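You operate a simulated robot arm through the tools that you are given. There is no shell and no other tool.

You are at the controls of a simulated robot arm. One attempt, no reset.

TASK
Wipe the scale pan, then zero and adjust it to the steel weight.
Fine: zero it empty; it must read 500 g under the weight; put wipe and weight back. Set down upright: steel weight. What is to be rubbed or washed off counts as gone when no trace of it is left.

Only the result counts: the job must be done as asked and must still hold three seconds after the hand-in. Knocking over, shifting, dropping, spilling or breaking anything else fails it.

THE ROBOT
A 7-joint arm with a two-finger parallel gripper, fixed in place. Base frame: the origin is on the floor under the middle of its stand, x ahead of it, y to its left, z up. Units: mm, degrees, N and s.
With the tool pointing down near the work surface it reaches from about 320 to 740 mm from the base axis. Its first joint turns from -143.0 to 143.0 degrees. Payload 3 kg.
Tool frame: the origin (TCP) lies between the finger pads and is the grasp point; the fingertips stand 30 mm ahead of it; z points along the fingers, y is the line along which they close. Largest opening 94 mm; finger width 28, thickness 10; the body of the gripper, 50 by 96 mm, starts 55 mm behind the TCP.
Orientation is told as [roll, pitch, yaw] about the base's x, y, z axes, in that order, counted from this pose: with the fingers straight down and closing along the base's y, the tool's x points along the base's -x, its y along +y and its z along -z.

THE INTERFACE
- The arm moves only by the tool nudge_tool. Its argument "rows" is a list that holds one entry, the list of rows, each a list of 7 numbers: the shift along the tool's x, y, z in mm, then the turn, a rotation vector about the tool's x, y, z in degrees, then the opening, from 0 (shut) to 1 (fully open). In form: [[[tx, ty, tz, ax, ay, az, gripper], ...]]. A call has 1 to 20 rows; each row shifts and turns the commanded pose from where the row before left it, along the tool's axes as they then stand. A row lasts 0.2 s, in which the tool goes at most 50 mm and 8.6 degrees; a call with a longer step from one row to the next is refused whole, and so is a gripper value outside its range. Where a pose cannot be reached the arm comes as near as it can. A force on the tool above 40 N (or 10 N above the force at the start of the call, whichever is more), or a blocked arm, ends the call early, and 0.2 s more pass. Each finger travels about 45 mm/s and halts on what it meets, pressing with about 30 N; the grip force reading is that of the motor and also rises with nothing between the fingers. The clock runs only during rows and for 0.2 s after the last one: add rows that do not move to give the fingers time. It gives the time, the measured TCP pose, the force on the tool (base axes), the opening and the grip force at its end, in the units of the frame above (readings bear some noise), with the torque about the TCP (base axes, N m) and any sound that the robot's microphone picked up.
- Cameras (640 x 400 px; columns grow to the right, rows downward): "scene" is fixed at [399.8, -650.7, 1525.6]; the picture's right is [0.89, -0.45, 0.00], its down [-0.29, -0.58, -0.77] and it looks along [0.34, 0.69, -0.64] (base axes); focal length 326 px, centre (320, 200). "wrist" rides on the gripper at [76, 14, -102] in the tool frame; the picture's right is [-0.18, 0.98, 0.00], its down [-0.75, -0.14, -0.64] and it looks along [-0.63, -0.12, 0.77] (tool axes); focal length 243 px, centre (320, 200). There is no depth. A picture from a camera that has moved, and an enlarged one, comes with that camera's place and axes in the base frame and with its lens.
- capture(camera): a new picture of that camera. The clock stands still meanwhile.
- raise_lower(by): moves the trunk up (or, below 0, down) by that many mm; the arm rides with it, the base frame stays. It gives what a move gives, with no picture.
- inspect(camera, box): a new picture of the part [left, top, right, bottom] of that camera's present view, enlarged. The clock stands still meanwhile.
- sign_off(): hands the job in; it is judged then, once.

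Nothing tells you positions but the pictures and the camera data. Unless the task says otherwise, let go and move clear before handing in.

The tools are called by a JSON object that holds its "op" and its "data". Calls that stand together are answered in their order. nudge_tool: Moves the arm, as the interface text tells. Its arguments: {"type":"object","properties":{"rows":{"type":"array"}},"required":["rows"]} The other tools are called the same way: raise_lower (by) moves the trunk up or down; capture (camera) takes a picture; inspect (camera, box) takes an enlarged picture of a part of a camera's view; sign_off () hands the job in.

At the start:

```text
clock: 0.0
tool_pos: [582.9, 66.1, 1098.1]
ee_rot: [-0.1, 0.1, 0.1]
contact_force: [-0.4, 0.6, 0.4]
ft_torque: [0.0, -0.01, 0.03]
gripper_width: 94.0
grip_force: 0.0
trunk travel left (down, up): [-150.0, 240.0]
```

scene: 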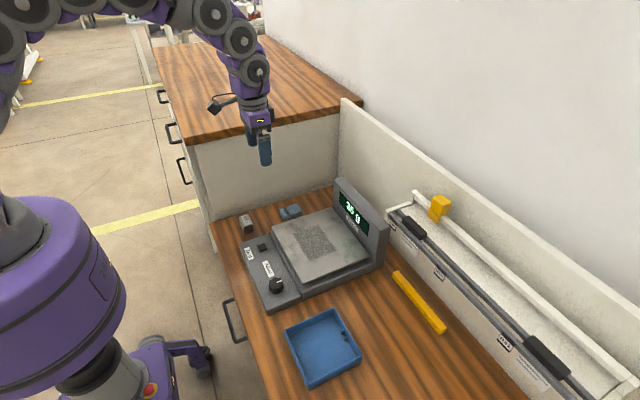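
wrist: 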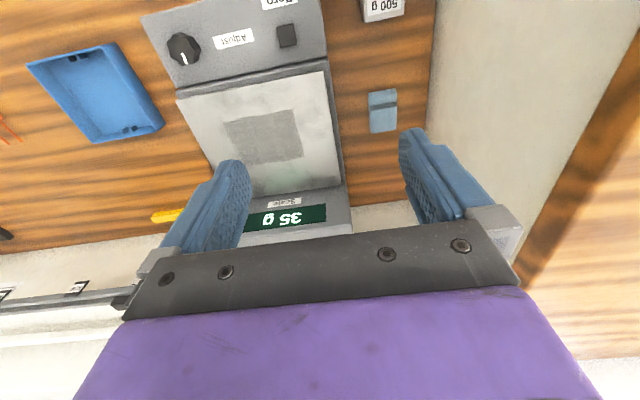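

I see a bench scale with a dirty patch on its pan, a display reading about 35 g, a Zero button and an Adjust knob, a steel weight labelled 500 g, and a blue wipe. I'll look closer before moving.

{"op": "inspect", "data": {"camera": "scene", "box": [220, 170, 400, 310]}}

{"op": "inspect", "data": {"camera": "wrist", "box": [140, 0, 440, 240]}}

{"op": "inspect", "data": {"camera": "scene", "box": [230, 195, 320, 255]}}

```text
2.86 times, centred on (310, 240) of scene
camera zoom: at [399.8, -650.7, 1525.6], right [0.89, -0.45, 0.0], down [-0.29, -0.58, -0.77], along [0.34, 0.69, -0.64], focal length 931 px, centre (349, 86)
```

zoom: 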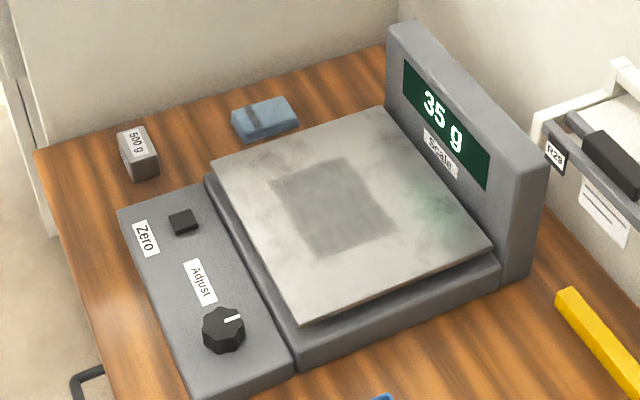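

```text
1.67 times, centred on (290, 120) of wrist
camera zoom: at [507.7, 79.6, 1201.6], right [0.18, 0.98, 0.0], down [0.75, -0.14, 0.64], along [0.63, -0.12, -0.77], focal length 404 px, centre (370, 333)
```

zoom: 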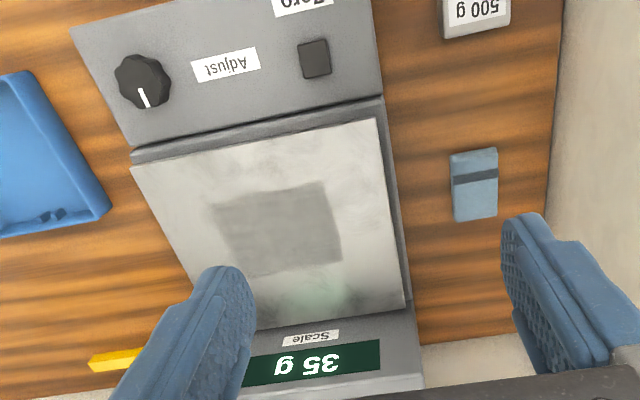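

```text
6.67 times, centred on (275, 225) of scene
camera zoom: at [399.8, -650.7, 1525.6], right [0.89, -0.45, 0.0], down [-0.29, -0.58, -0.77], along [0.34, 0.69, -0.64], focal length 2172 px, centre (620, 33)
```

zoom: 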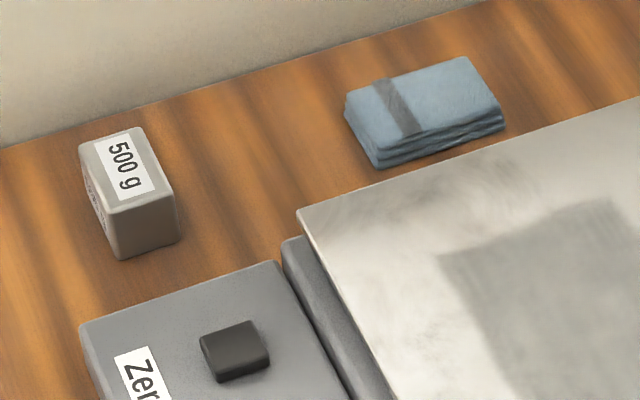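

The bench top seems to be around z≈752. Estimates (x, y in mm): wipe at (682,159), top near 767; 500 g weight at (531,162), about 35x54x30; Zero button at (539,24); knob at (529,-124). The pan spans about x 593–803 and y -172–67. I'll move above the wipe for a closer look.

{"op": "nudge_tool", "data": {"rows": [[[-9.5, 11.6, 25, 0, 0, 0, 1], [-9.5, 11.6, 25, 0, 0, 0, 1], [-9.5, 11.6, 25, 0, 0, 0, 1], [-9.5, 11.6, 25, 0, 0, 0, 1], [-9.5, 11.6, 25, 0, 0, 0, 1], [-9.5, 11.6, 25, 0, 0, 0, 1], [-9.5, 11.6, 25, 0, 0, 0, 1], [-9.5, 11.6, 25, 0, 0, 0, 1], [0, 0, 0, 0, 0, 0, 1]]]}}

{"op": "capture", "data": {"camera": "wrist"}}

{"op": "capture", "data": {"camera": "scene"}}

```text
clock: 2.0
tool_pos: [657.9, 161.4, 902.1]
ee_rot: [-0.1, 0.0, -0.1]
contact_force: [0.3, -0.1, -0.1]
ft_torque: [0.01, 0.02, 0.03]
gripper_width: 93.9
grip_force: 0.0
trunk travel left (down, up): [-150.0, 240.0]
```

```text
taken
camera wrist: at [582.2, 173.3, 1005.1], right [0.18, 0.98, 0.0], down [0.75, -0.14, 0.64], along [0.63, -0.12, -0.77], focal length 243 px, centre (320, 200)
```

wrist: 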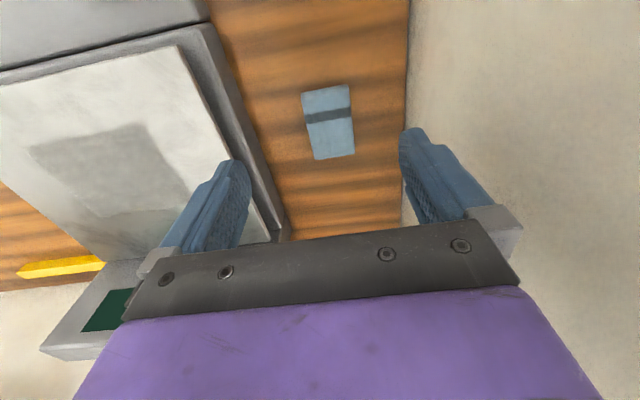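

```text
taken
```

scene: 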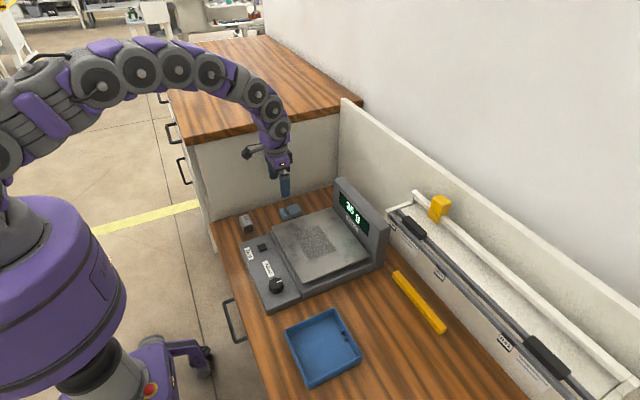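

The wipe looks aligned with the axes, centred around (684,164). I'll move over it and lower partway to refine.

{"op": "nudge_tool", "data": {"rows": [[[-13, 1.5, 20, 0, 0, 0, 1], [-13, 1.5, 20, 0, 0, 0, 1], [0, 0, 22, 0, 0, 0, 1], [0, 0, 0, 0, 0, 0, 1]]]}}

{"op": "capture", "data": {"camera": "wrist"}}

{"op": "inspect", "data": {"camera": "scene", "box": [230, 160, 340, 240]}}

```text
clock: 3.0
tool_pos: [682.1, 161.4, 839.1]
ee_rot: [-0.1, -0.1, -0.1]
contact_force: [-0.2, 0.6, 0.9]
ft_torque: [-0.01, 0.02, 0.01]
gripper_width: 93.9
grip_force: 0.1
trunk travel left (down, up): [-150.0, 240.0]
```

```text
taken
camera wrist: at [607.2, 174.8, 942.1], right [0.18, 0.98, 0.0], down [0.75, -0.14, 0.64], along [0.63, -0.12, -0.77], focal length 243 px, centre (320, 200)
```

wrist: 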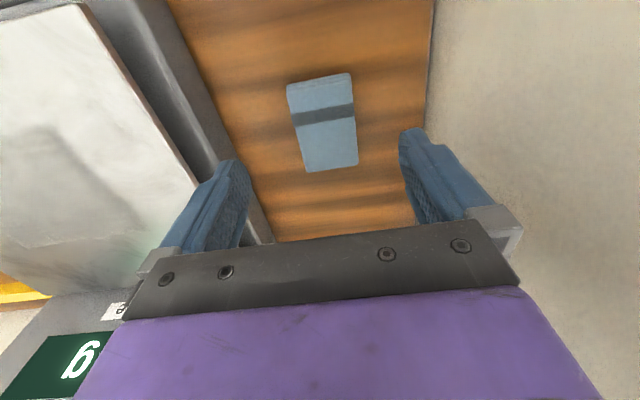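

```text
5.00 times, centred on (285, 200) of scene
camera zoom: at [399.8, -650.7, 1525.6], right [0.89, -0.45, 0.0], down [-0.29, -0.58, -0.77], along [0.34, 0.69, -0.64], focal length 1629 px, centre (495, 200)
```

zoom: 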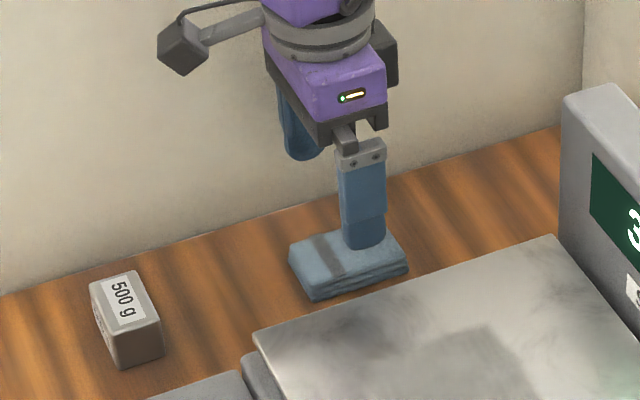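

I'll shift 4 mm in y and lower toward the wipe, keeping the fingertips above the bench, then check the gap.

{"op": "nudge_tool", "data": {"rows": [[[0, 3.5, 10, 0, 0, 0, 1], [0, 0, 15, 0, 0, 0, 1], [0, 0, 15, 0, 0, 0, 1], [0, 0, 0, 0, 0, 0, 1], [0, 0, 0, 0, 0, 0, 1]]]}}

{"op": "capture", "data": {"camera": "wrist"}}

{"op": "inspect", "data": {"camera": "scene", "box": [268, 180, 318, 230]}}

```text
clock: 4.2
tool_pos: [682.8, 165.6, 798.7]
ee_rot: [-0.2, -0.1, 0.0]
contact_force: [-0.2, 0.7, -0.3]
ft_torque: [0.0, -0.02, 0.02]
gripper_width: 94.1
grip_force: 0.0
trunk travel left (down, up): [-150.0, 240.0]
```

```text
taken
camera wrist: at [607.3, 178.6, 901.6], right [0.18, 0.98, 0.0], down [0.75, -0.14, 0.64], along [0.63, -0.12, -0.77], focal length 243 px, centre (320, 200)
```

wrist: 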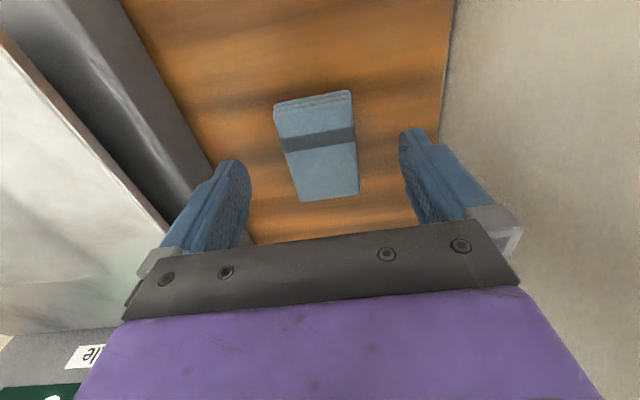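

```text
8.00 times, centred on (293, 205) of scene
camera zoom: at [399.8, -650.7, 1525.6], right [0.89, -0.45, 0.0], down [-0.29, -0.58, -0.77], along [0.34, 0.69, -0.64], focal length 2606 px, centre (536, 160)
```

zoom: 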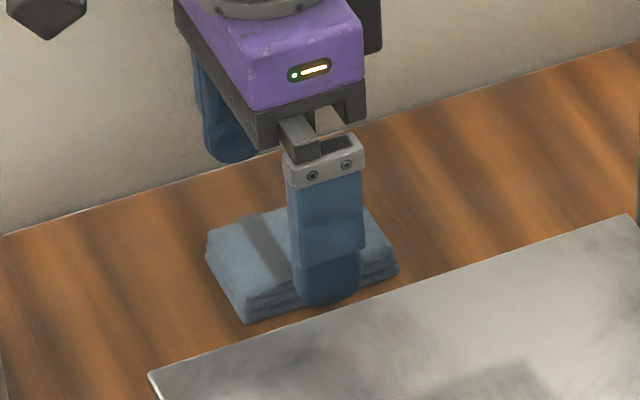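

The wipe is centred under the gripper and looks about 20 mm thick, so I'll grip only its upper part. I'm lowering to TCP z≈786 and closing.

{"op": "nudge_tool", "data": {"rows": [[[0, 0, 5, 0, 0, 0, 1], [0, 0, 5, 0, 0, 0, 1], [0, 0, 3, 0, 0, 0, 1], [0, 0, 0, 0, 0, 0, 1]]]}}

{"op": "inspect", "data": {"camera": "scene", "box": [276, 195, 308, 220]}}

{"op": "capture", "data": {"camera": "wrist"}}

```text
clock: 5.2
tool_pos: [683.1, 164.8, 784.6]
ee_rot: [-0.2, 0.0, 0.0]
contact_force: [0.2, -0.6, 0.0]
ft_torque: [-0.01, 0.03, 0.04]
gripper_width: 94.1
grip_force: 0.1
trunk travel left (down, up): [-150.0, 240.0]
```

```text
16.00 times, centred on (292, 208) of scene
camera zoom: at [399.8, -650.7, 1525.6], right [0.89, -0.45, 0.0], down [-0.29, -0.58, -0.77], along [0.34, 0.69, -0.64], focal length 5212 px, centre (768, 80)
```

zoom: 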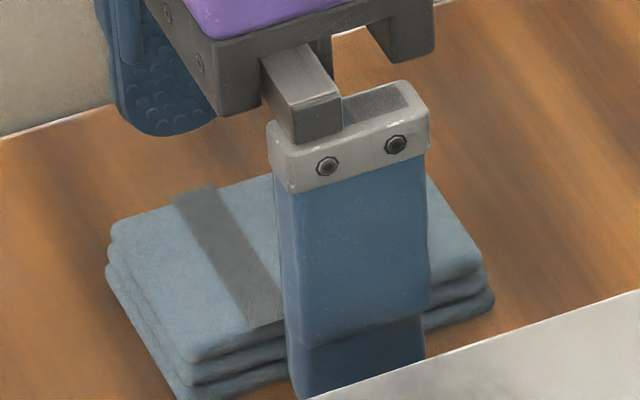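

```text
taken
camera wrist: at [607.7, 178.1, 887.2], right [0.18, 0.98, 0.0], down [0.75, -0.14, 0.64], along [0.63, -0.12, -0.77], focal length 243 px, centre (320, 200)
```

wrist: 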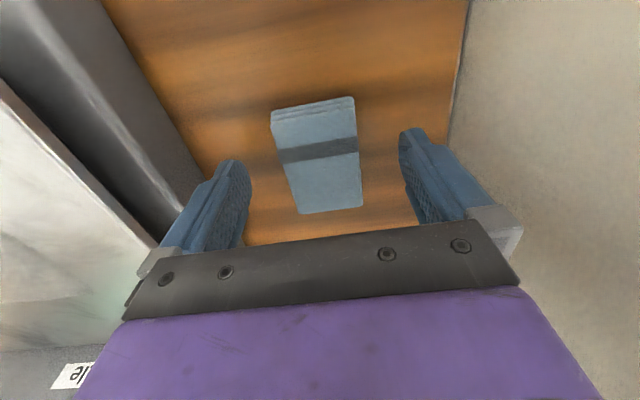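

The fingers straddle the wipe and touch nothing else. Closing now.

{"op": "nudge_tool", "data": {"rows": [[[0, 0, 0, 0, 0, 0, 0.3], [0, 0, 0, 0, 0, 0, 0.3], [0, 0, 0, 0, 0, 0, 0.3], [0, 0, 0, 0, 0, 0, 0.3], [0, 0, 0, 0, 0, 0, 0.3], [0, 0, 0, 0, 0, 0, 0.3]]]}}

{"op": "capture", "data": {"camera": "wrist"}}

{"op": "inspect", "data": {"camera": "scene", "box": [276, 195, 308, 220]}}

```text
clock: 6.6
tool_pos: [683.2, 166.2, 784.1]
ee_rot: [-0.1, 0.1, -0.1]
contact_force: [0.5, 0.0, 1.0]
ft_torque: [0.0, -0.03, -0.01]
gripper_width: 48.5
grip_force: 30.2
trunk travel left (down, up): [-150.0, 240.0]
```

```text
taken
camera wrist: at [607.7, 178.2, 887.3], right [0.18, 0.98, 0.0], down [0.75, -0.14, 0.64], along [0.63, -0.12, -0.77], focal length 243 px, centre (320, 200)
```

wrist: 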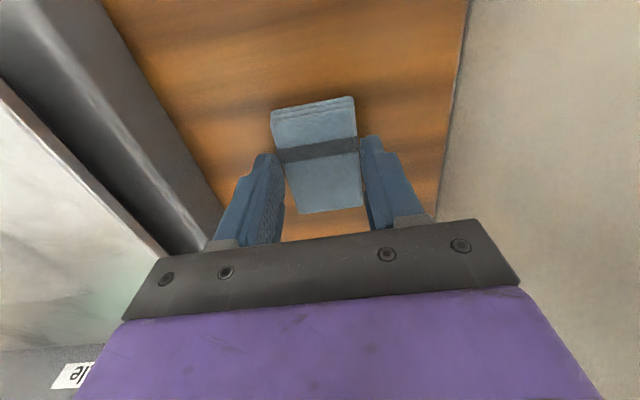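

```text
16.00 times, centred on (292, 208) of scene
camera zoom: at [399.8, -650.7, 1525.6], right [0.89, -0.45, 0.0], down [-0.29, -0.58, -0.77], along [0.34, 0.69, -0.64], focal length 5212 px, centre (768, 80)
```

zoom: 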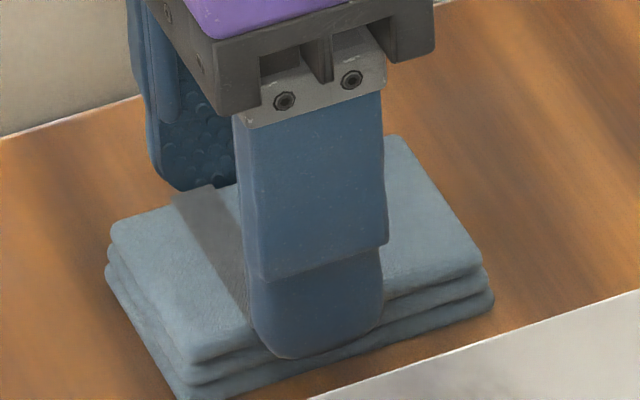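

The wipe is held at 48.5 mm. I'm lifting it and carrying it over the pan.

{"op": "nudge_tool", "data": {"rows": [[[0, 0, -10, 0, 0, 0, 0.3], [0, 0, -20, 0, 0, 0, 0.3], [0, 0, -25, 0, 0, 0, 0.3], [0, 0, -25, 0, 0, 0, 0.3], [0, 0, -15, 0, 0, 0, 0.3], [0, -20, 0, 0, 0, 0, 0.3], [0, -25, 0, 0, 0, 0, 0.3], [0, -25, 0, 0, 0, 0, 0.3], [0, -25, 0, 0, 0, 0, 0.3], [0, -25, 0, 0, 0, 0, 0.3], [0, -20, 0, 0, 0, 0, 0.3], [0, 0, 0, 0, 0, 0, 0.3], [0, 0, 0, 0, 0, 0, 0.3]]]}}

{"op": "capture", "data": {"camera": "wrist"}}

{"op": "inspect", "data": {"camera": "scene", "box": [230, 150, 400, 300]}}

```text
clock: 9.4
tool_pos: [683.2, 24.4, 880.7]
ee_rot: [0.0, 0.0, -0.1]
contact_force: [0.7, -0.7, -0.8]
ft_torque: [-0.03, -0.02, 0.01]
gripper_width: 48.8
grip_force: 29.8
trunk travel left (down, up): [-150.0, 240.0]
```

```text
taken
camera wrist: at [607.8, 37.7, 984.5], right [0.18, 0.98, 0.0], down [0.75, -0.14, 0.64], along [0.63, -0.12, -0.77], focal length 243 px, centre (320, 200)
```

wrist: 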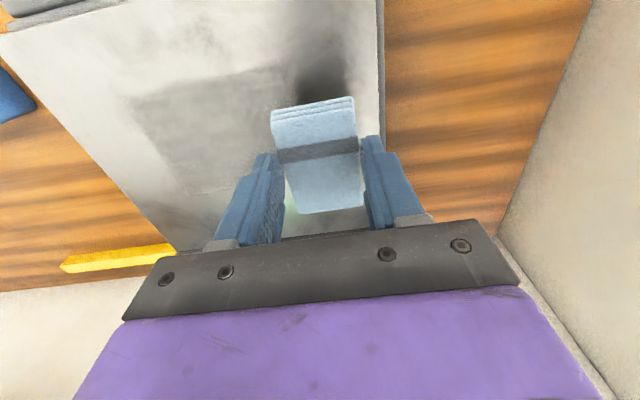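

```text
2.67 times, centred on (315, 225) of scene
camera zoom: at [399.8, -650.7, 1525.6], right [0.89, -0.45, 0.0], down [-0.29, -0.58, -0.77], along [0.34, 0.69, -0.64], focal length 869 px, centre (333, 133)
```

zoom: 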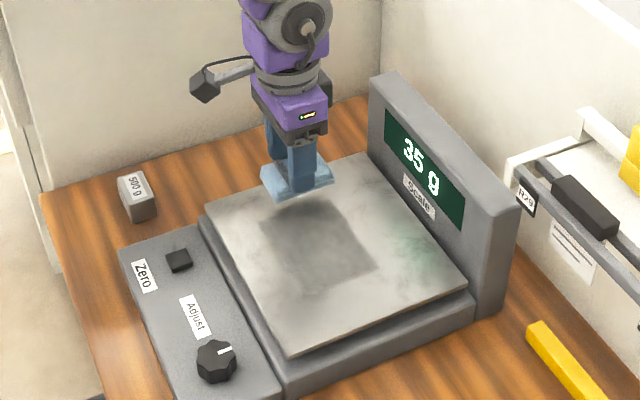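

The dirt patch looks to cover about x 638–727, y -110–7. I'll lower gently to find contact with the pan.

{"op": "nudge_tool", "data": {"rows": [[[0, 0, 8, 0, 0, 0, 0.3], [0, 0, 8, 0, 0, 0, 0.3], [0, 0, 5, 0, 0, 0, 0.3], [0, 0, 0, 0, 0, 0, 0.3]]]}}

{"op": "inspect", "data": {"camera": "scene", "box": [275, 185, 345, 235]}}

```text
clock: 10.4
tool_pos: [682.1, 25.7, 859.2]
ee_rot: [0.0, -0.1, 0.0]
contact_force: [-0.8, 0.5, -0.7]
ft_torque: [0.0, 0.0, 0.04]
gripper_width: 48.6
grip_force: 30.2
trunk travel left (down, up): [-150.0, 240.0]
```

```text
8.00 times, centred on (310, 210) of scene
camera zoom: at [399.8, -650.7, 1525.6], right [0.89, -0.45, 0.0], down [-0.29, -0.58, -0.77], along [0.34, 0.69, -0.64], focal length 2606 px, centre (400, 120)
```

zoom: 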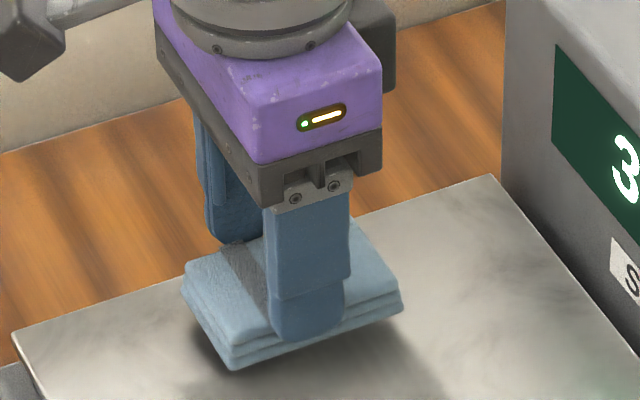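

{"op": "nudge_tool", "data": {"rows": [[[0, 0, 2, 0, 0, 0, 0.3], [0, 0, 2, 0, 0, 0, 0.3], [0, 0, 2, 0, 0, 0, 0.3], [0, 0, 0, 0, 0, 0, 0.3]]]}}

{"op": "inspect", "data": {"camera": "scene", "box": [275, 185, 365, 245]}}

```text
clock: 11.4
tool_pos: [682.0, 25.9, 853.2]
ee_rot: [0.0, 0.0, 0.0]
contact_force: [-0.1, 0.3, 0.1]
ft_torque: [0.02, 0.0, 0.0]
gripper_width: 48.7
grip_force: 29.5
trunk travel left (down, up): [-150.0, 240.0]
```

```text
6.67 times, centred on (320, 215) of scene
camera zoom: at [399.8, -650.7, 1525.6], right [0.89, -0.45, 0.0], down [-0.29, -0.58, -0.77], along [0.34, 0.69, -0.64], focal length 2172 px, centre (320, 100)
```

zoom: 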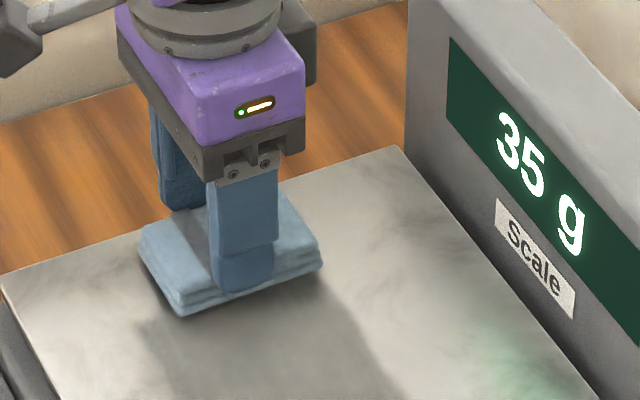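

{"op": "nudge_tool", "data": {"rows": [[[0, 0, 2, 0, 0, 0, 0.3], [0, 0, 2, 0, 0, 0, 0.3], [0, 0, 0, 0, 0, 0, 0.3]]]}}

{"op": "inspect", "data": {"camera": "scene", "box": [275, 185, 365, 245]}}

```text
clock: 12.2
tool_pos: [683.4, 26.4, 849.2]
ee_rot: [0.0, 0.0, -0.1]
contact_force: [-0.1, -1.5, -0.1]
ft_torque: [0.02, -0.02, 0.01]
gripper_width: 48.8
grip_force: 30.0
trunk travel left (down, up): [-150.0, 240.0]
```

```text
6.67 times, centred on (320, 215) of scene
camera zoom: at [399.8, -650.7, 1525.6], right [0.89, -0.45, 0.0], down [-0.29, -0.58, -0.77], along [0.34, 0.69, -0.64], focal length 2172 px, centre (320, 100)
```

zoom: 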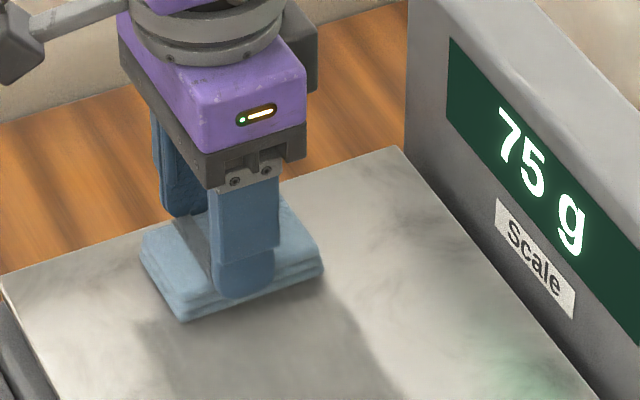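

The display went to 75 g, so the wipe has just touched the pan. I'll press a little more and check the force.

{"op": "nudge_tool", "data": {"rows": [[[0, 0, 1, 0, 0, 0, 0.3], [0, 0, 1, 0, 0, 0, 0.3], [0, 0, 0, 0, 0, 0, 0.3]]]}}

{"op": "inspect", "data": {"camera": "scene", "box": [275, 185, 365, 245]}}

```text
clock: 13.0
tool_pos: [683.1, 25.3, 846.4]
ee_rot: [0.0, 0.0, 0.1]
contact_force: [1.5, -0.9, 2.5]
ft_torque: [-0.03, 0.0, 0.02]
gripper_width: 48.8
grip_force: 30.0
trunk travel left (down, up): [-150.0, 240.0]
```

```text
6.67 times, centred on (320, 215) of scene
camera zoom: at [399.8, -650.7, 1525.6], right [0.89, -0.45, 0.0], down [-0.29, -0.58, -0.77], along [0.34, 0.69, -0.64], focal length 2172 px, centre (320, 100)
```

zoom: 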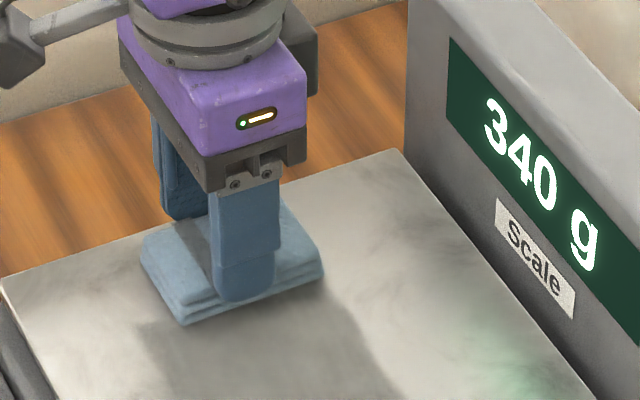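

{"op": "nudge_tool", "data": {"rows": [[[0, 0, 1, 0, 0, 0, 0.3], [0, 0, 1, 0, 0, 0, 0.3], [0, 0, 1, 0, 0, 0, 0.3], [0, -10, 0, 0, 0, 0, 0.3], [0, -10, 0, 0, 0, 0, 0.3], [0, -10, 0, 0, 0, 0, 0.3], [0, -10, 0, 0, 0, 0, 0.3], [0, -10, 0, 0, 0, 0, 0.3], [0, -10, 0, 0, 0, 0, 0.3], [0, 0, 0, 0, 0, 0, 0.3]]]}}

{"op": "inspect", "data": {"camera": "scene", "box": [250, 185, 400, 285]}}

{"op": "capture", "data": {"camera": "wrist"}}

```text
clock: 15.2
tool_pos: [685.8, -34.9, 842.7]
ee_rot: [-0.1, 0.0, 0.1]
contact_force: [-0.3, 2.3, 8.3]
ft_torque: [0.1, -0.07, -0.01]
gripper_width: 48.4
grip_force: 30.4
trunk travel left (down, up): [-150.0, 240.0]
```

```text
4.00 times, centred on (325, 235) of scene
camera zoom: at [399.8, -650.7, 1525.6], right [0.89, -0.45, 0.0], down [-0.29, -0.58, -0.77], along [0.34, 0.69, -0.64], focal length 1303 px, centre (300, 60)
```

zoom: 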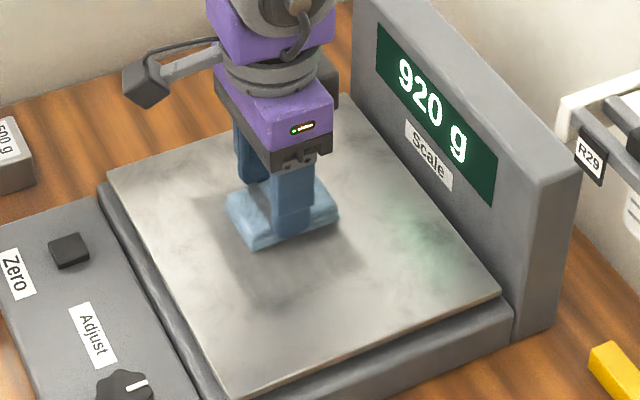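

```text
taken
camera wrist: at [609.6, -21.8, 946.1], right [0.18, 0.98, 0.0], down [0.75, -0.14, 0.64], along [0.63, -0.12, -0.77], focal length 243 px, centre (320, 200)
```

wrist: 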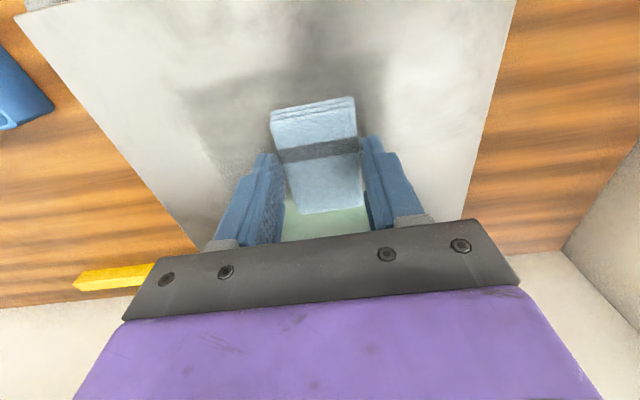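

The wipe is working at about 8 N. I'll keep going in passes across the patch.

{"op": "nudge_tool", "data": {"rows": [[[0, -12, 0, 0, 0, 0, 0.3], [0, -12, 0, 0, 0, 0, 0.3], [0, -12, 0, 0, 0, 0, 0.3], [0, -12, 0, 0, 0, 0, 0.3], [0, -12, 0, 0, 0, 0, 0.3], [0, -12, 0, 0, 0, 0, 0.3], [0, -12, 0, 0, 0, 0, 0.3], [0, -6, 0, 0, 0, 0, 0.3], [0, 0, 0, 0, 0, 0, 0.3], [10, 0, 0, 0, 0, 0, 0.3], [10, 0, 0, 0, 0, 0, 0.3], [0, 0, 0, 0, 0, 0, 0.3]]]}}

{"op": "inspect", "data": {"camera": "scene", "box": [250, 185, 400, 285]}}

{"op": "capture", "data": {"camera": "wrist"}}

```text
clock: 17.8
tool_pos: [663.7, -125.5, 843.0]
ee_rot: [-0.1, -0.1, 0.0]
contact_force: [3.8, -0.8, 7.8]
ft_torque: [-0.07, -0.09, 0.03]
gripper_width: 48.8
grip_force: 30.6
trunk travel left (down, up): [-150.0, 240.0]
```

```text
4.00 times, centred on (325, 235) of scene
camera zoom: at [399.8, -650.7, 1525.6], right [0.89, -0.45, 0.0], down [-0.29, -0.58, -0.77], along [0.34, 0.69, -0.64], focal length 1303 px, centre (300, 60)
```

zoom: 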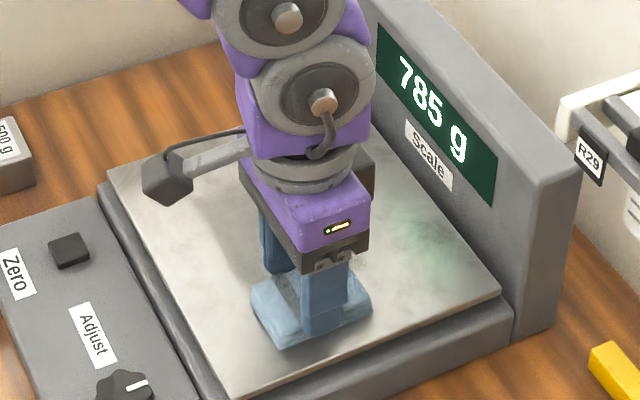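

```text
taken
camera wrist: at [588.2, -111.8, 946.9], right [0.18, 0.98, 0.0], down [0.75, -0.14, 0.64], along [0.63, -0.12, -0.77], focal length 243 px, centre (320, 200)
```

wrist: 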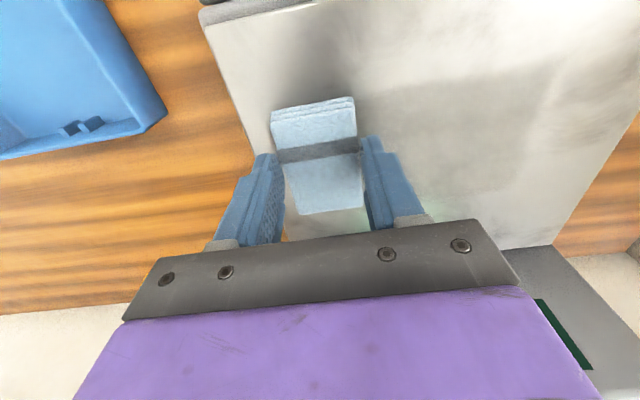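

The patch is fading. Next is a pass back at x≈664, then a pass at x≈703.

{"op": "nudge_tool", "data": {"rows": [[[0, 12, 0, 0, 0, 0, 0.3], [0, 12, 0, 0, 0, 0, 0.3], [0, 12, 0, 0, 0, 0, 0.3], [0, 12, 0, 0, 0, 0, 0.3], [0, 12, 0, 0, 0, 0, 0.3], [0, 12, 0, 0, 0, 0, 0.3], [0, 12, 0, 0, 0, 0, 0.3], [0, 12, 0, 0, 0, 0, 0.3], [0, 12, 0, 0, 0, 0, 0.3], [0, 12, 0, 0, 0, 0, 0.3], [0, 12, 0, 0, 0, 0, 0.3], [0, 12, 0, 0, 0, 0, 0.3], [0, 6, 0, 0, 0, 0, 0.3], [-10, 0, 0, 0, 0, 0, 0.3], [-10, 0, 0, 0, 0, 0, 0.3], [-10, 0, 0, 0, 0, 0, 0.3], [-8, 0, 0, 0, 0, 0, 0.3], [0, 0, 0, 0, 0, 0, 0.3]]]}}

{"op": "inspect", "data": {"camera": "scene", "box": [250, 185, 400, 285]}}

{"op": "capture", "data": {"camera": "wrist"}}

```text
clock: 21.6
tool_pos: [701.5, 26.3, 845.0]
ee_rot: [0.0, -0.1, 0.0]
contact_force: [0.0, -0.1, 5.4]
ft_torque: [0.06, 0.08, -0.02]
gripper_width: 48.7
grip_force: 29.1
trunk travel left (down, up): [-150.0, 240.0]
```

```text
4.00 times, centred on (325, 235) of scene
camera zoom: at [399.8, -650.7, 1525.6], right [0.89, -0.45, 0.0], down [-0.29, -0.58, -0.77], along [0.34, 0.69, -0.64], focal length 1303 px, centre (300, 60)
```

zoom: 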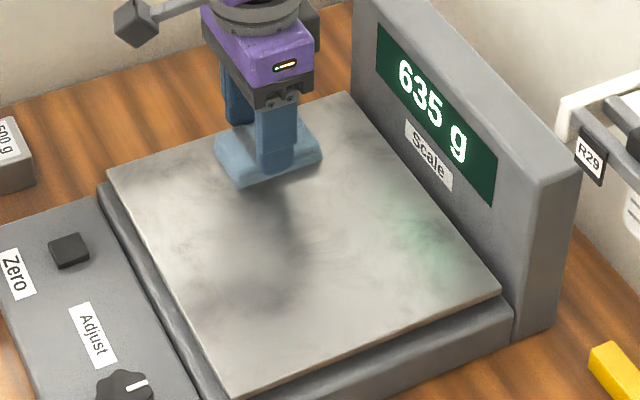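

```text
taken
camera wrist: at [626.2, 39.5, 947.5], right [0.18, 0.98, 0.0], down [0.75, -0.14, 0.64], along [0.63, -0.12, -0.77], focal length 243 px, centre (320, 200)
```

wrist: 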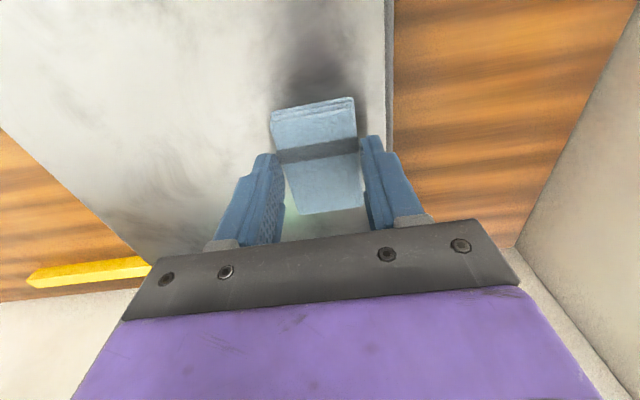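

Most of the patch is gone. I'll do the x≈702 pass and then repeat over the whole area.

{"op": "nudge_tool", "data": {"rows": [[[0, -12, 0.5, 0, 0, 0, 0.3], [0, -12, 0.5, 0, 0, 0, 0.3], [0, -12, 0, 0, 0, 0, 0.3], [0, -12, 0, 0, 0, 0, 0.3], [0, -12, 0, 0, 0, 0, 0.3], [0, -12, 0, 0, 0, 0, 0.3], [0, -12, 0, 0, 0, 0, 0.3], [0, -12, 0, 0, 0, 0, 0.3], [0, -12, 0, 0, 0, 0, 0.3], [0, -12, 0, 0, 0, 0, 0.3], [0, -12, 0, 0, 0, 0, 0.3], [0, -12, 0, 0, 0, 0, 0.3], [0, -6, 0, 0, 0, 0, 0.3], [-10, 0, 0, 0, 0, 0, 0.3], [0, 0, 0, 0, 0, 0, 0.3]]]}}

{"op": "capture", "data": {"camera": "wrist"}}

{"op": "inspect", "data": {"camera": "scene", "box": [250, 185, 400, 285]}}

```text
clock: 24.8
tool_pos: [709.7, -126.3, 842.6]
ee_rot: [-0.1, -0.1, 0.0]
contact_force: [-3.5, -0.7, 8.6]
ft_torque: [-0.11, 0.16, -0.01]
gripper_width: 48.8
grip_force: 30.2
trunk travel left (down, up): [-150.0, 240.0]
```

```text
taken
camera wrist: at [635.4, -113.4, 945.4], right [0.18, 0.98, 0.0], down [0.75, -0.14, 0.64], along [0.63, -0.12, -0.77], focal length 243 px, centre (320, 200)
```

wrist: 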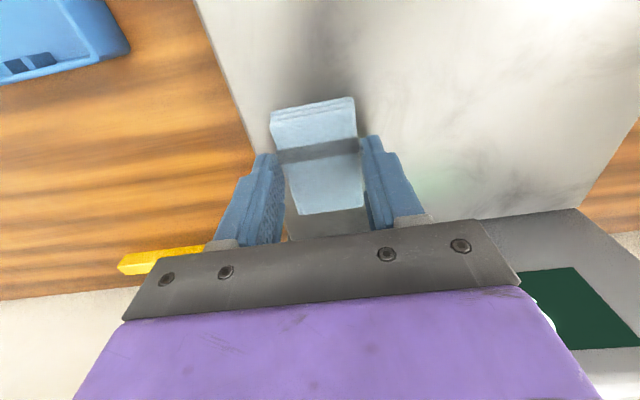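

```text
4.00 times, centred on (325, 235) of scene
camera zoom: at [399.8, -650.7, 1525.6], right [0.89, -0.45, 0.0], down [-0.29, -0.58, -0.77], along [0.34, 0.69, -0.64], focal length 1303 px, centre (300, 60)
```

zoom: 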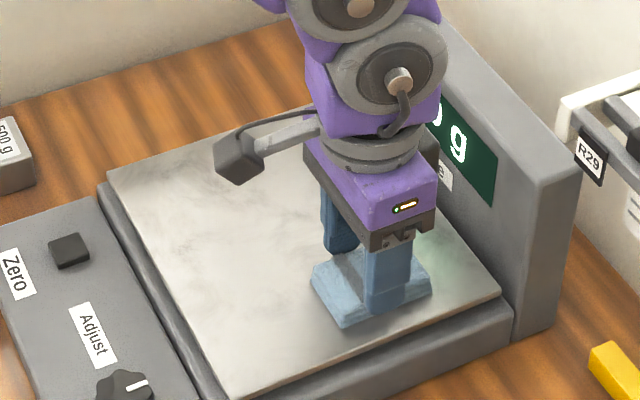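

Visually clean. For certainty I'll do more overlapping passes: x≈710 back to y=25, then further in x.

{"op": "nudge_tool", "data": {"rows": [[[0, 15, 0, 0, 0, 0, 0.3], [0, 15, 0, 0, 0, 0, 0.3], [0, 15, 0, 0, 0, 0, 0.3], [0, 15, 0, 0, 0, 0, 0.3], [0, 15, 0, 0, 0, 0, 0.3], [0, 15, 0, 0, 0, 0, 0.3], [0, 15, 0, 0, 0, 0, 0.3], [0, 15, 0, 0, 0, 0, 0.3], [0, 15, 0, 0, 0, 0, 0.3], [0, 15, 0, 0, 0, 0, 0.3], [12, 0, 0, 0, 0, 0, 0.3], [12, 0, 0, 0, 0, 0, 0.3], [0, 0, 0, 0, 0, 0, 0.3]]]}}

{"op": "nudge_tool", "data": {"rows": [[[0, -15, 0, 0, 0, 0, 0.3], [0, -15, 0, 0, 0, 0, 0.3], [0, -15, 0, 0, 0, 0, 0.3], [0, -15, 0, 0, 0, 0, 0.3], [0, -15, 0, 0, 0, 0, 0.3], [0, -15, 0, 0, 0, 0, 0.3], [0, -15, 0, 0, 0, 0, 0.3], [0, -15, 0, 0, 0, 0, 0.3], [0, -15, 0, 0, 0, 0, 0.3], [0, -15, 0, 0, 0, 0, 0.3], [12, 0, 0, 0, 0, 0, 0.3], [12, 0, 0, 0, 0, 0, 0.3], [0, 0, 0, 0, 0, 0, 0.3]]]}}

{"op": "nudge_tool", "data": {"rows": [[[0, 15, 0, 0, 0, 0, 0.3], [0, 15, 0, 0, 0, 0, 0.3], [0, 15, 0, 0, 0, 0, 0.3], [0, 15, 0, 0, 0, 0, 0.3], [0, 15, 0, 0, 0, 0, 0.3], [0, 15, 0, 0, 0, 0, 0.3], [0, 15, 0, 0, 0, 0, 0.3], [0, 15, 0, 0, 0, 0, 0.3], [0, 15, 0, 0, 0, 0, 0.3], [0, 15, 0, 0, 0, 0, 0.3], [0, 0, 0, 0, 0, 0, 0.3]]]}}

{"op": "inspect", "data": {"camera": "scene", "box": [250, 185, 400, 285]}}

{"op": "capture", "data": {"camera": "wrist"}}

```text
clock: 27.6
tool_pos: [686.8, 24.9, 842.2]
ee_rot: [0.0, -0.1, 0.2]
contact_force: [3.5, 1.6, 10.2]
ft_torque: [0.11, -0.12, -0.02]
gripper_width: 48.7
grip_force: 30.3
trunk travel left (down, up): [-150.0, 240.0]
```

```text
clock: 30.4
tool_pos: [662.3, -125.2, 843.1]
ee_rot: [0.0, -0.1, 0.1]
contact_force: [2.5, -0.8, 7.8]
ft_torque: [-0.05, -0.09, 0.01]
gripper_width: 48.6
grip_force: 30.2
trunk travel left (down, up): [-150.0, 240.0]
```

```text
clock: 32.8
tool_pos: [663.4, 26.0, 842.8]
ee_rot: [0.0, -0.1, 0.1]
contact_force: [-0.7, -1.4, 7.1]
ft_torque: [-0.07, 0.02, 0.0]
gripper_width: 48.4
grip_force: 29.9
trunk travel left (down, up): [-150.0, 240.0]
```

```text
4.00 times, centred on (325, 235) of scene
camera zoom: at [399.8, -650.7, 1525.6], right [0.89, -0.45, 0.0], down [-0.29, -0.58, -0.77], along [0.34, 0.69, -0.64], focal length 1303 px, centre (300, 60)
```

zoom: 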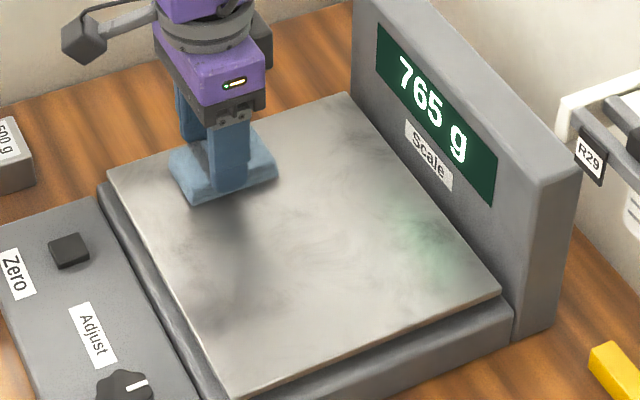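

```text
taken
camera wrist: at [587.7, 39.2, 946.3], right [0.18, 0.98, 0.0], down [0.75, -0.14, 0.64], along [0.63, -0.12, -0.77], focal length 243 px, centre (320, 200)
```

wrist: 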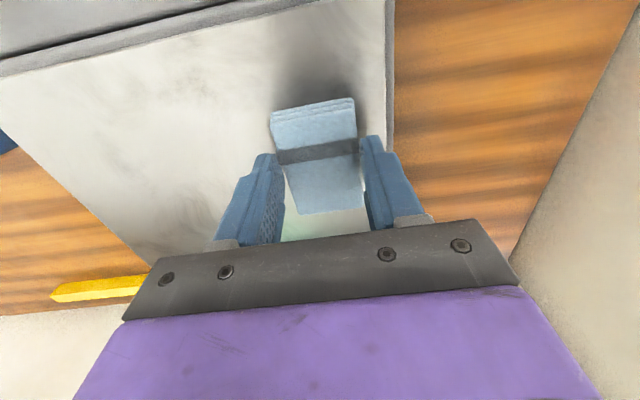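

The pan looks clean. I'm lifting off and heading back over the wipe's spot, then checking the pan.

{"op": "nudge_tool", "data": {"rows": [[[0, 0, -8, 0, 0, 0, 0.3], [0, 0, -15, 0, 0, 0, 0.3], [0, 0, -15, 0, 0, 0, 0.3], [-5, 15, 0, 0, 0, 0, 0.3], [-5, 25, 0, 0, 0, 0, 0.3], [-5, 25, 0, 0, 0, 0, 0.3], [-5, 25, 0, 0, 0, 0, 0.3], [0, 25, 0, 0, 0, 0, 0.3], [0, 25, 0, 0, 0, 0, 0.3], [0, 0, 0, 0, 0, 0, 0.3], [0, 0, 0, 0, 0, 0, 0.3]]]}}

{"op": "inspect", "data": {"camera": "scene", "box": [250, 185, 400, 285]}}

{"op": "capture", "data": {"camera": "wrist"}}

```text
clock: 35.2
tool_pos: [682.6, 163.7, 880.6]
ee_rot: [0.0, 0.1, 0.0]
contact_force: [-1.2, 0.3, 0.1]
ft_torque: [0.04, -0.01, -0.04]
gripper_width: 48.6
grip_force: 30.1
trunk travel left (down, up): [-150.0, 240.0]
```

```text
4.00 times, centred on (325, 235) of scene
camera zoom: at [399.8, -650.7, 1525.6], right [0.89, -0.45, 0.0], down [-0.29, -0.58, -0.77], along [0.34, 0.69, -0.64], focal length 1303 px, centre (300, 60)
```

zoom: 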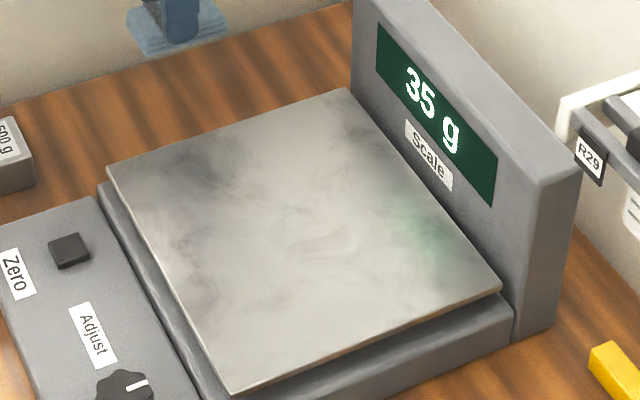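

```text
taken
camera wrist: at [607.4, 176.8, 983.6], right [0.18, 0.98, 0.0], down [0.75, -0.14, 0.64], along [0.63, -0.12, -0.77], focal length 243 px, centre (320, 200)
```

wrist: 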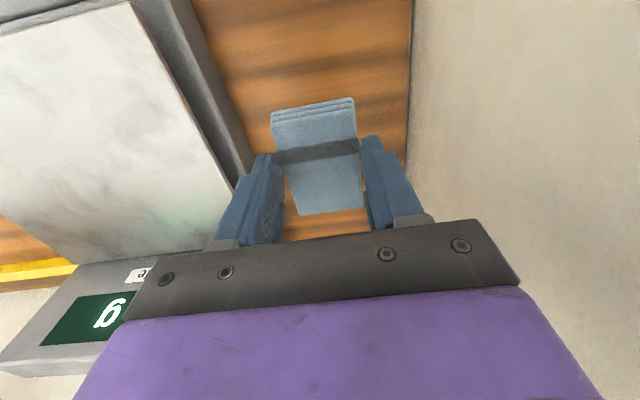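

{"op": "inspect", "data": {"camera": "scene", "box": [270, 205, 375, 285]}}

{"op": "inspect", "data": {"camera": "wrist", "box": [0, 0, 260, 260]}}

```text
5.00 times, centred on (322, 245) of scene
camera zoom: at [399.8, -650.7, 1525.6], right [0.89, -0.45, 0.0], down [-0.29, -0.58, -0.77], along [0.34, 0.69, -0.64], focal length 1629 px, centre (308, -25)
```

zoom: 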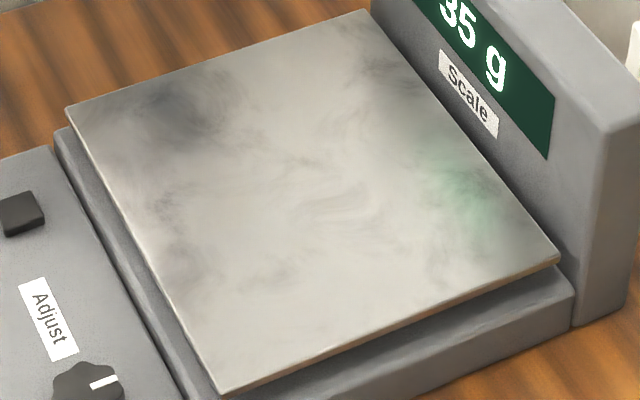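

```text
1.54 times, centred on (130, 130) of wrist
camera zoom: at [607.4, 176.8, 983.6], right [0.18, 0.98, 0.0], down [0.75, -0.14, 0.64], along [0.63, -0.12, -0.77], focal length 373 px, centre (612, 308)
```

zoom: 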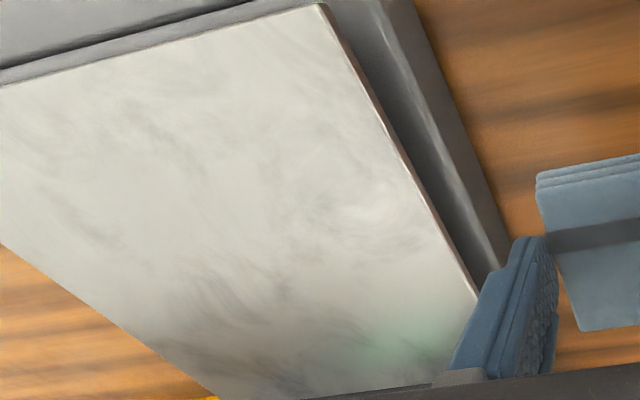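

No trace of the patch is left; the remaining tints are reflections and texture. Now I'll lower the wipe to where it was.

{"op": "nudge_tool", "data": {"rows": [[[0, 1.4, 20, 0, 0, 0, 0.3], [0, 0, 25, 0, 0, 0, 0.3], [0, 0, 25, 0, 0, 0, 0.3], [0, 0, 12, 0, 0, 0, 0.3], [0, 0, 6, 0, 0, 0, 0.3], [0, 0, 4, 0, 0, 0, 0.3], [0, 0, 2, 0, 0, 0, 0.3], [0, 0, 0, 0, 0, 0, 0.3]]]}}

{"op": "capture", "data": {"camera": "wrist"}}

{"op": "inspect", "data": {"camera": "scene", "box": [276, 195, 308, 220]}}

```text
clock: 37.0
tool_pos: [683.6, 166.3, 786.9]
ee_rot: [-0.1, 0.0, 0.1]
contact_force: [-0.5, 0.0, -0.1]
ft_torque: [0.01, -0.05, 0.02]
gripper_width: 48.9
grip_force: 30.3
trunk travel left (down, up): [-150.0, 240.0]
```

```text
taken
camera wrist: at [608.0, 179.4, 889.7], right [0.18, 0.98, 0.0], down [0.75, -0.14, 0.64], along [0.63, -0.12, -0.77], focal length 243 px, centre (320, 200)
```

wrist: 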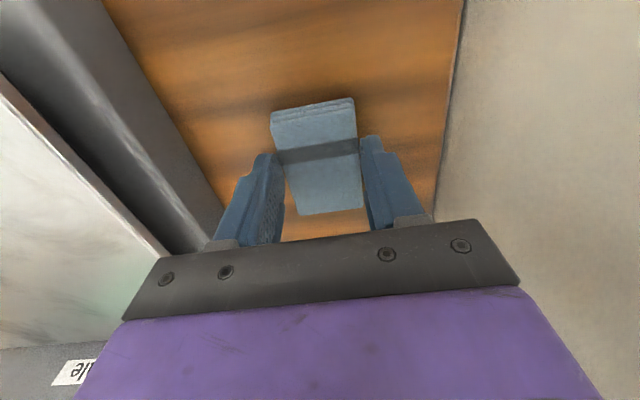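

```text
16.00 times, centred on (292, 208) of scene
camera zoom: at [399.8, -650.7, 1525.6], right [0.89, -0.45, 0.0], down [-0.29, -0.58, -0.77], along [0.34, 0.69, -0.64], focal length 5212 px, centre (768, 80)
```

zoom: 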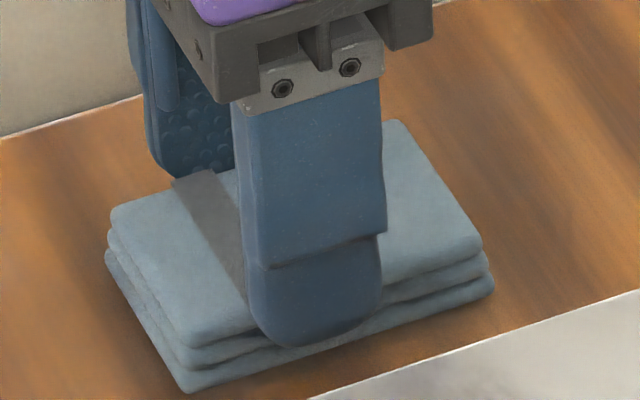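

{"op": "nudge_tool", "data": {"rows": [[[0.3, -1.2, 1, 0, 0, 0, 0.3], [0, 0, 1.2, 0, 0, 0, 0.3], [0, 0, 0, 0, 0, 0, 0.3], [0, 0, 0, 0, 0, 0, 0.3]]]}}

{"op": "capture", "data": {"camera": "wrist"}}

{"op": "inspect", "data": {"camera": "scene", "box": [276, 195, 308, 220]}}

```text
clock: 38.0
tool_pos: [683.1, 164.5, 785.2]
ee_rot: [-0.1, 0.0, -0.1]
contact_force: [0.1, -0.2, -0.6]
ft_torque: [-0.01, 0.01, -0.01]
gripper_width: 48.6
grip_force: 29.5
trunk travel left (down, up): [-150.0, 240.0]
```

```text
taken
camera wrist: at [607.6, 178.1, 887.1], right [0.18, 0.98, 0.0], down [0.75, -0.14, 0.64], along [0.63, -0.12, -0.77], focal length 243 px, centre (320, 200)
```

wrist: 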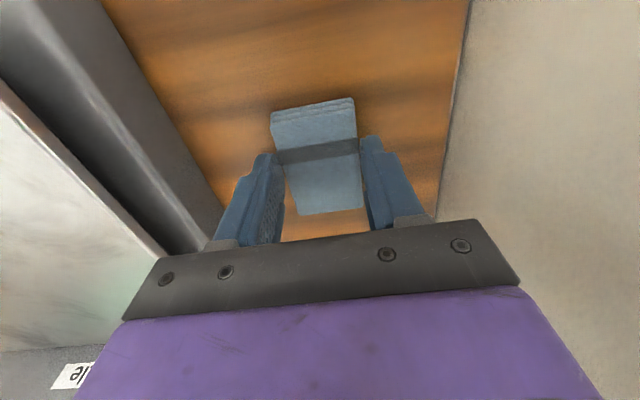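

```text
16.00 times, centred on (292, 208) of scene
camera zoom: at [399.8, -650.7, 1525.6], right [0.89, -0.45, 0.0], down [-0.29, -0.58, -0.77], along [0.34, 0.69, -0.64], focal length 5212 px, centre (768, 80)
```

zoom: 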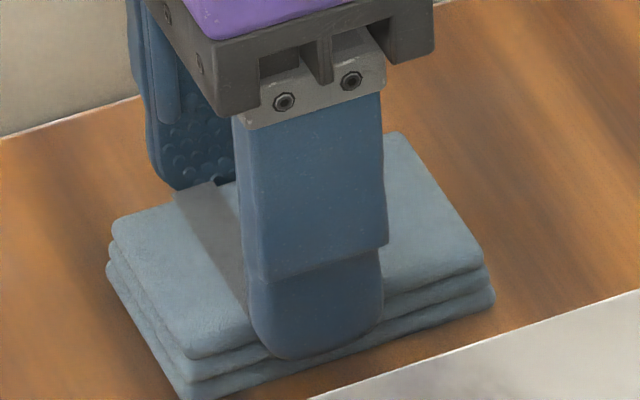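

It matches the original position. Opening and lifting clear.

{"op": "nudge_tool", "data": {"rows": [[[0, 0, 0, 0, 0, 0, 0.7], [0, 0, 0, 0, 0, 0, 0.9], [0, 0, 0, 0, 0, 0, 0.9], [0, 0, 0, 0, 0, 0, 0.9], [0, 0, -5, 0, 0, 0, 0.9], [0, 0, -20, 0, 0, 0, 0.9], [0, 0, -30, 0, 0, 0, 0.9], [0, 0, -30, 0, 0, 0, 0.9], [0, 0, -15, 0, 0, 0, 0.9], [0, 0, 0, 0, 0, 0, 0.9]]]}}

{"op": "inspect", "data": {"camera": "scene", "box": [230, 195, 320, 255]}}

{"op": "capture", "data": {"camera": "wrist"}}

```text
clock: 40.2
tool_pos: [682.9, 166.4, 884.2]
ee_rot: [-0.1, 0.0, 0.1]
contact_force: [0.6, -0.4, 0.4]
ft_torque: [-0.02, -0.02, -0.01]
gripper_width: 84.7
grip_force: 0.1
trunk travel left (down, up): [-150.0, 240.0]
```

```text
6.67 times, centred on (275, 225) of scene
camera zoom: at [399.8, -650.7, 1525.6], right [0.89, -0.45, 0.0], down [-0.29, -0.58, -0.77], along [0.34, 0.69, -0.64], focal length 2172 px, centre (620, 33)
```

zoom: 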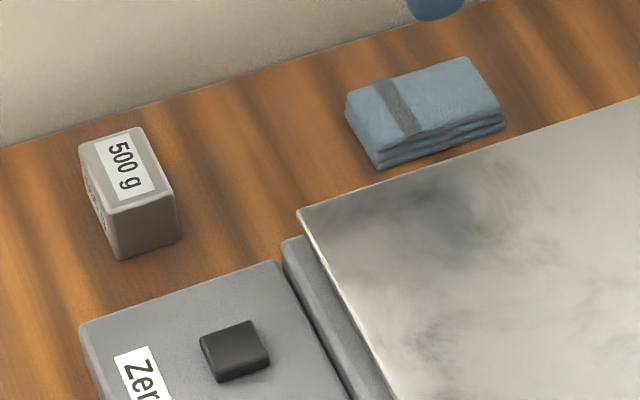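

```text
taken
camera wrist: at [608.1, 178.7, 986.1], right [0.18, 0.98, 0.0], down [0.75, -0.14, 0.64], along [0.63, -0.12, -0.77], focal length 243 px, centre (320, 200)
```

wrist: 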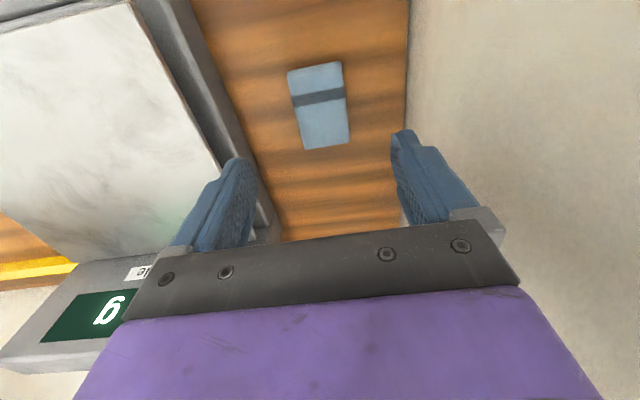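

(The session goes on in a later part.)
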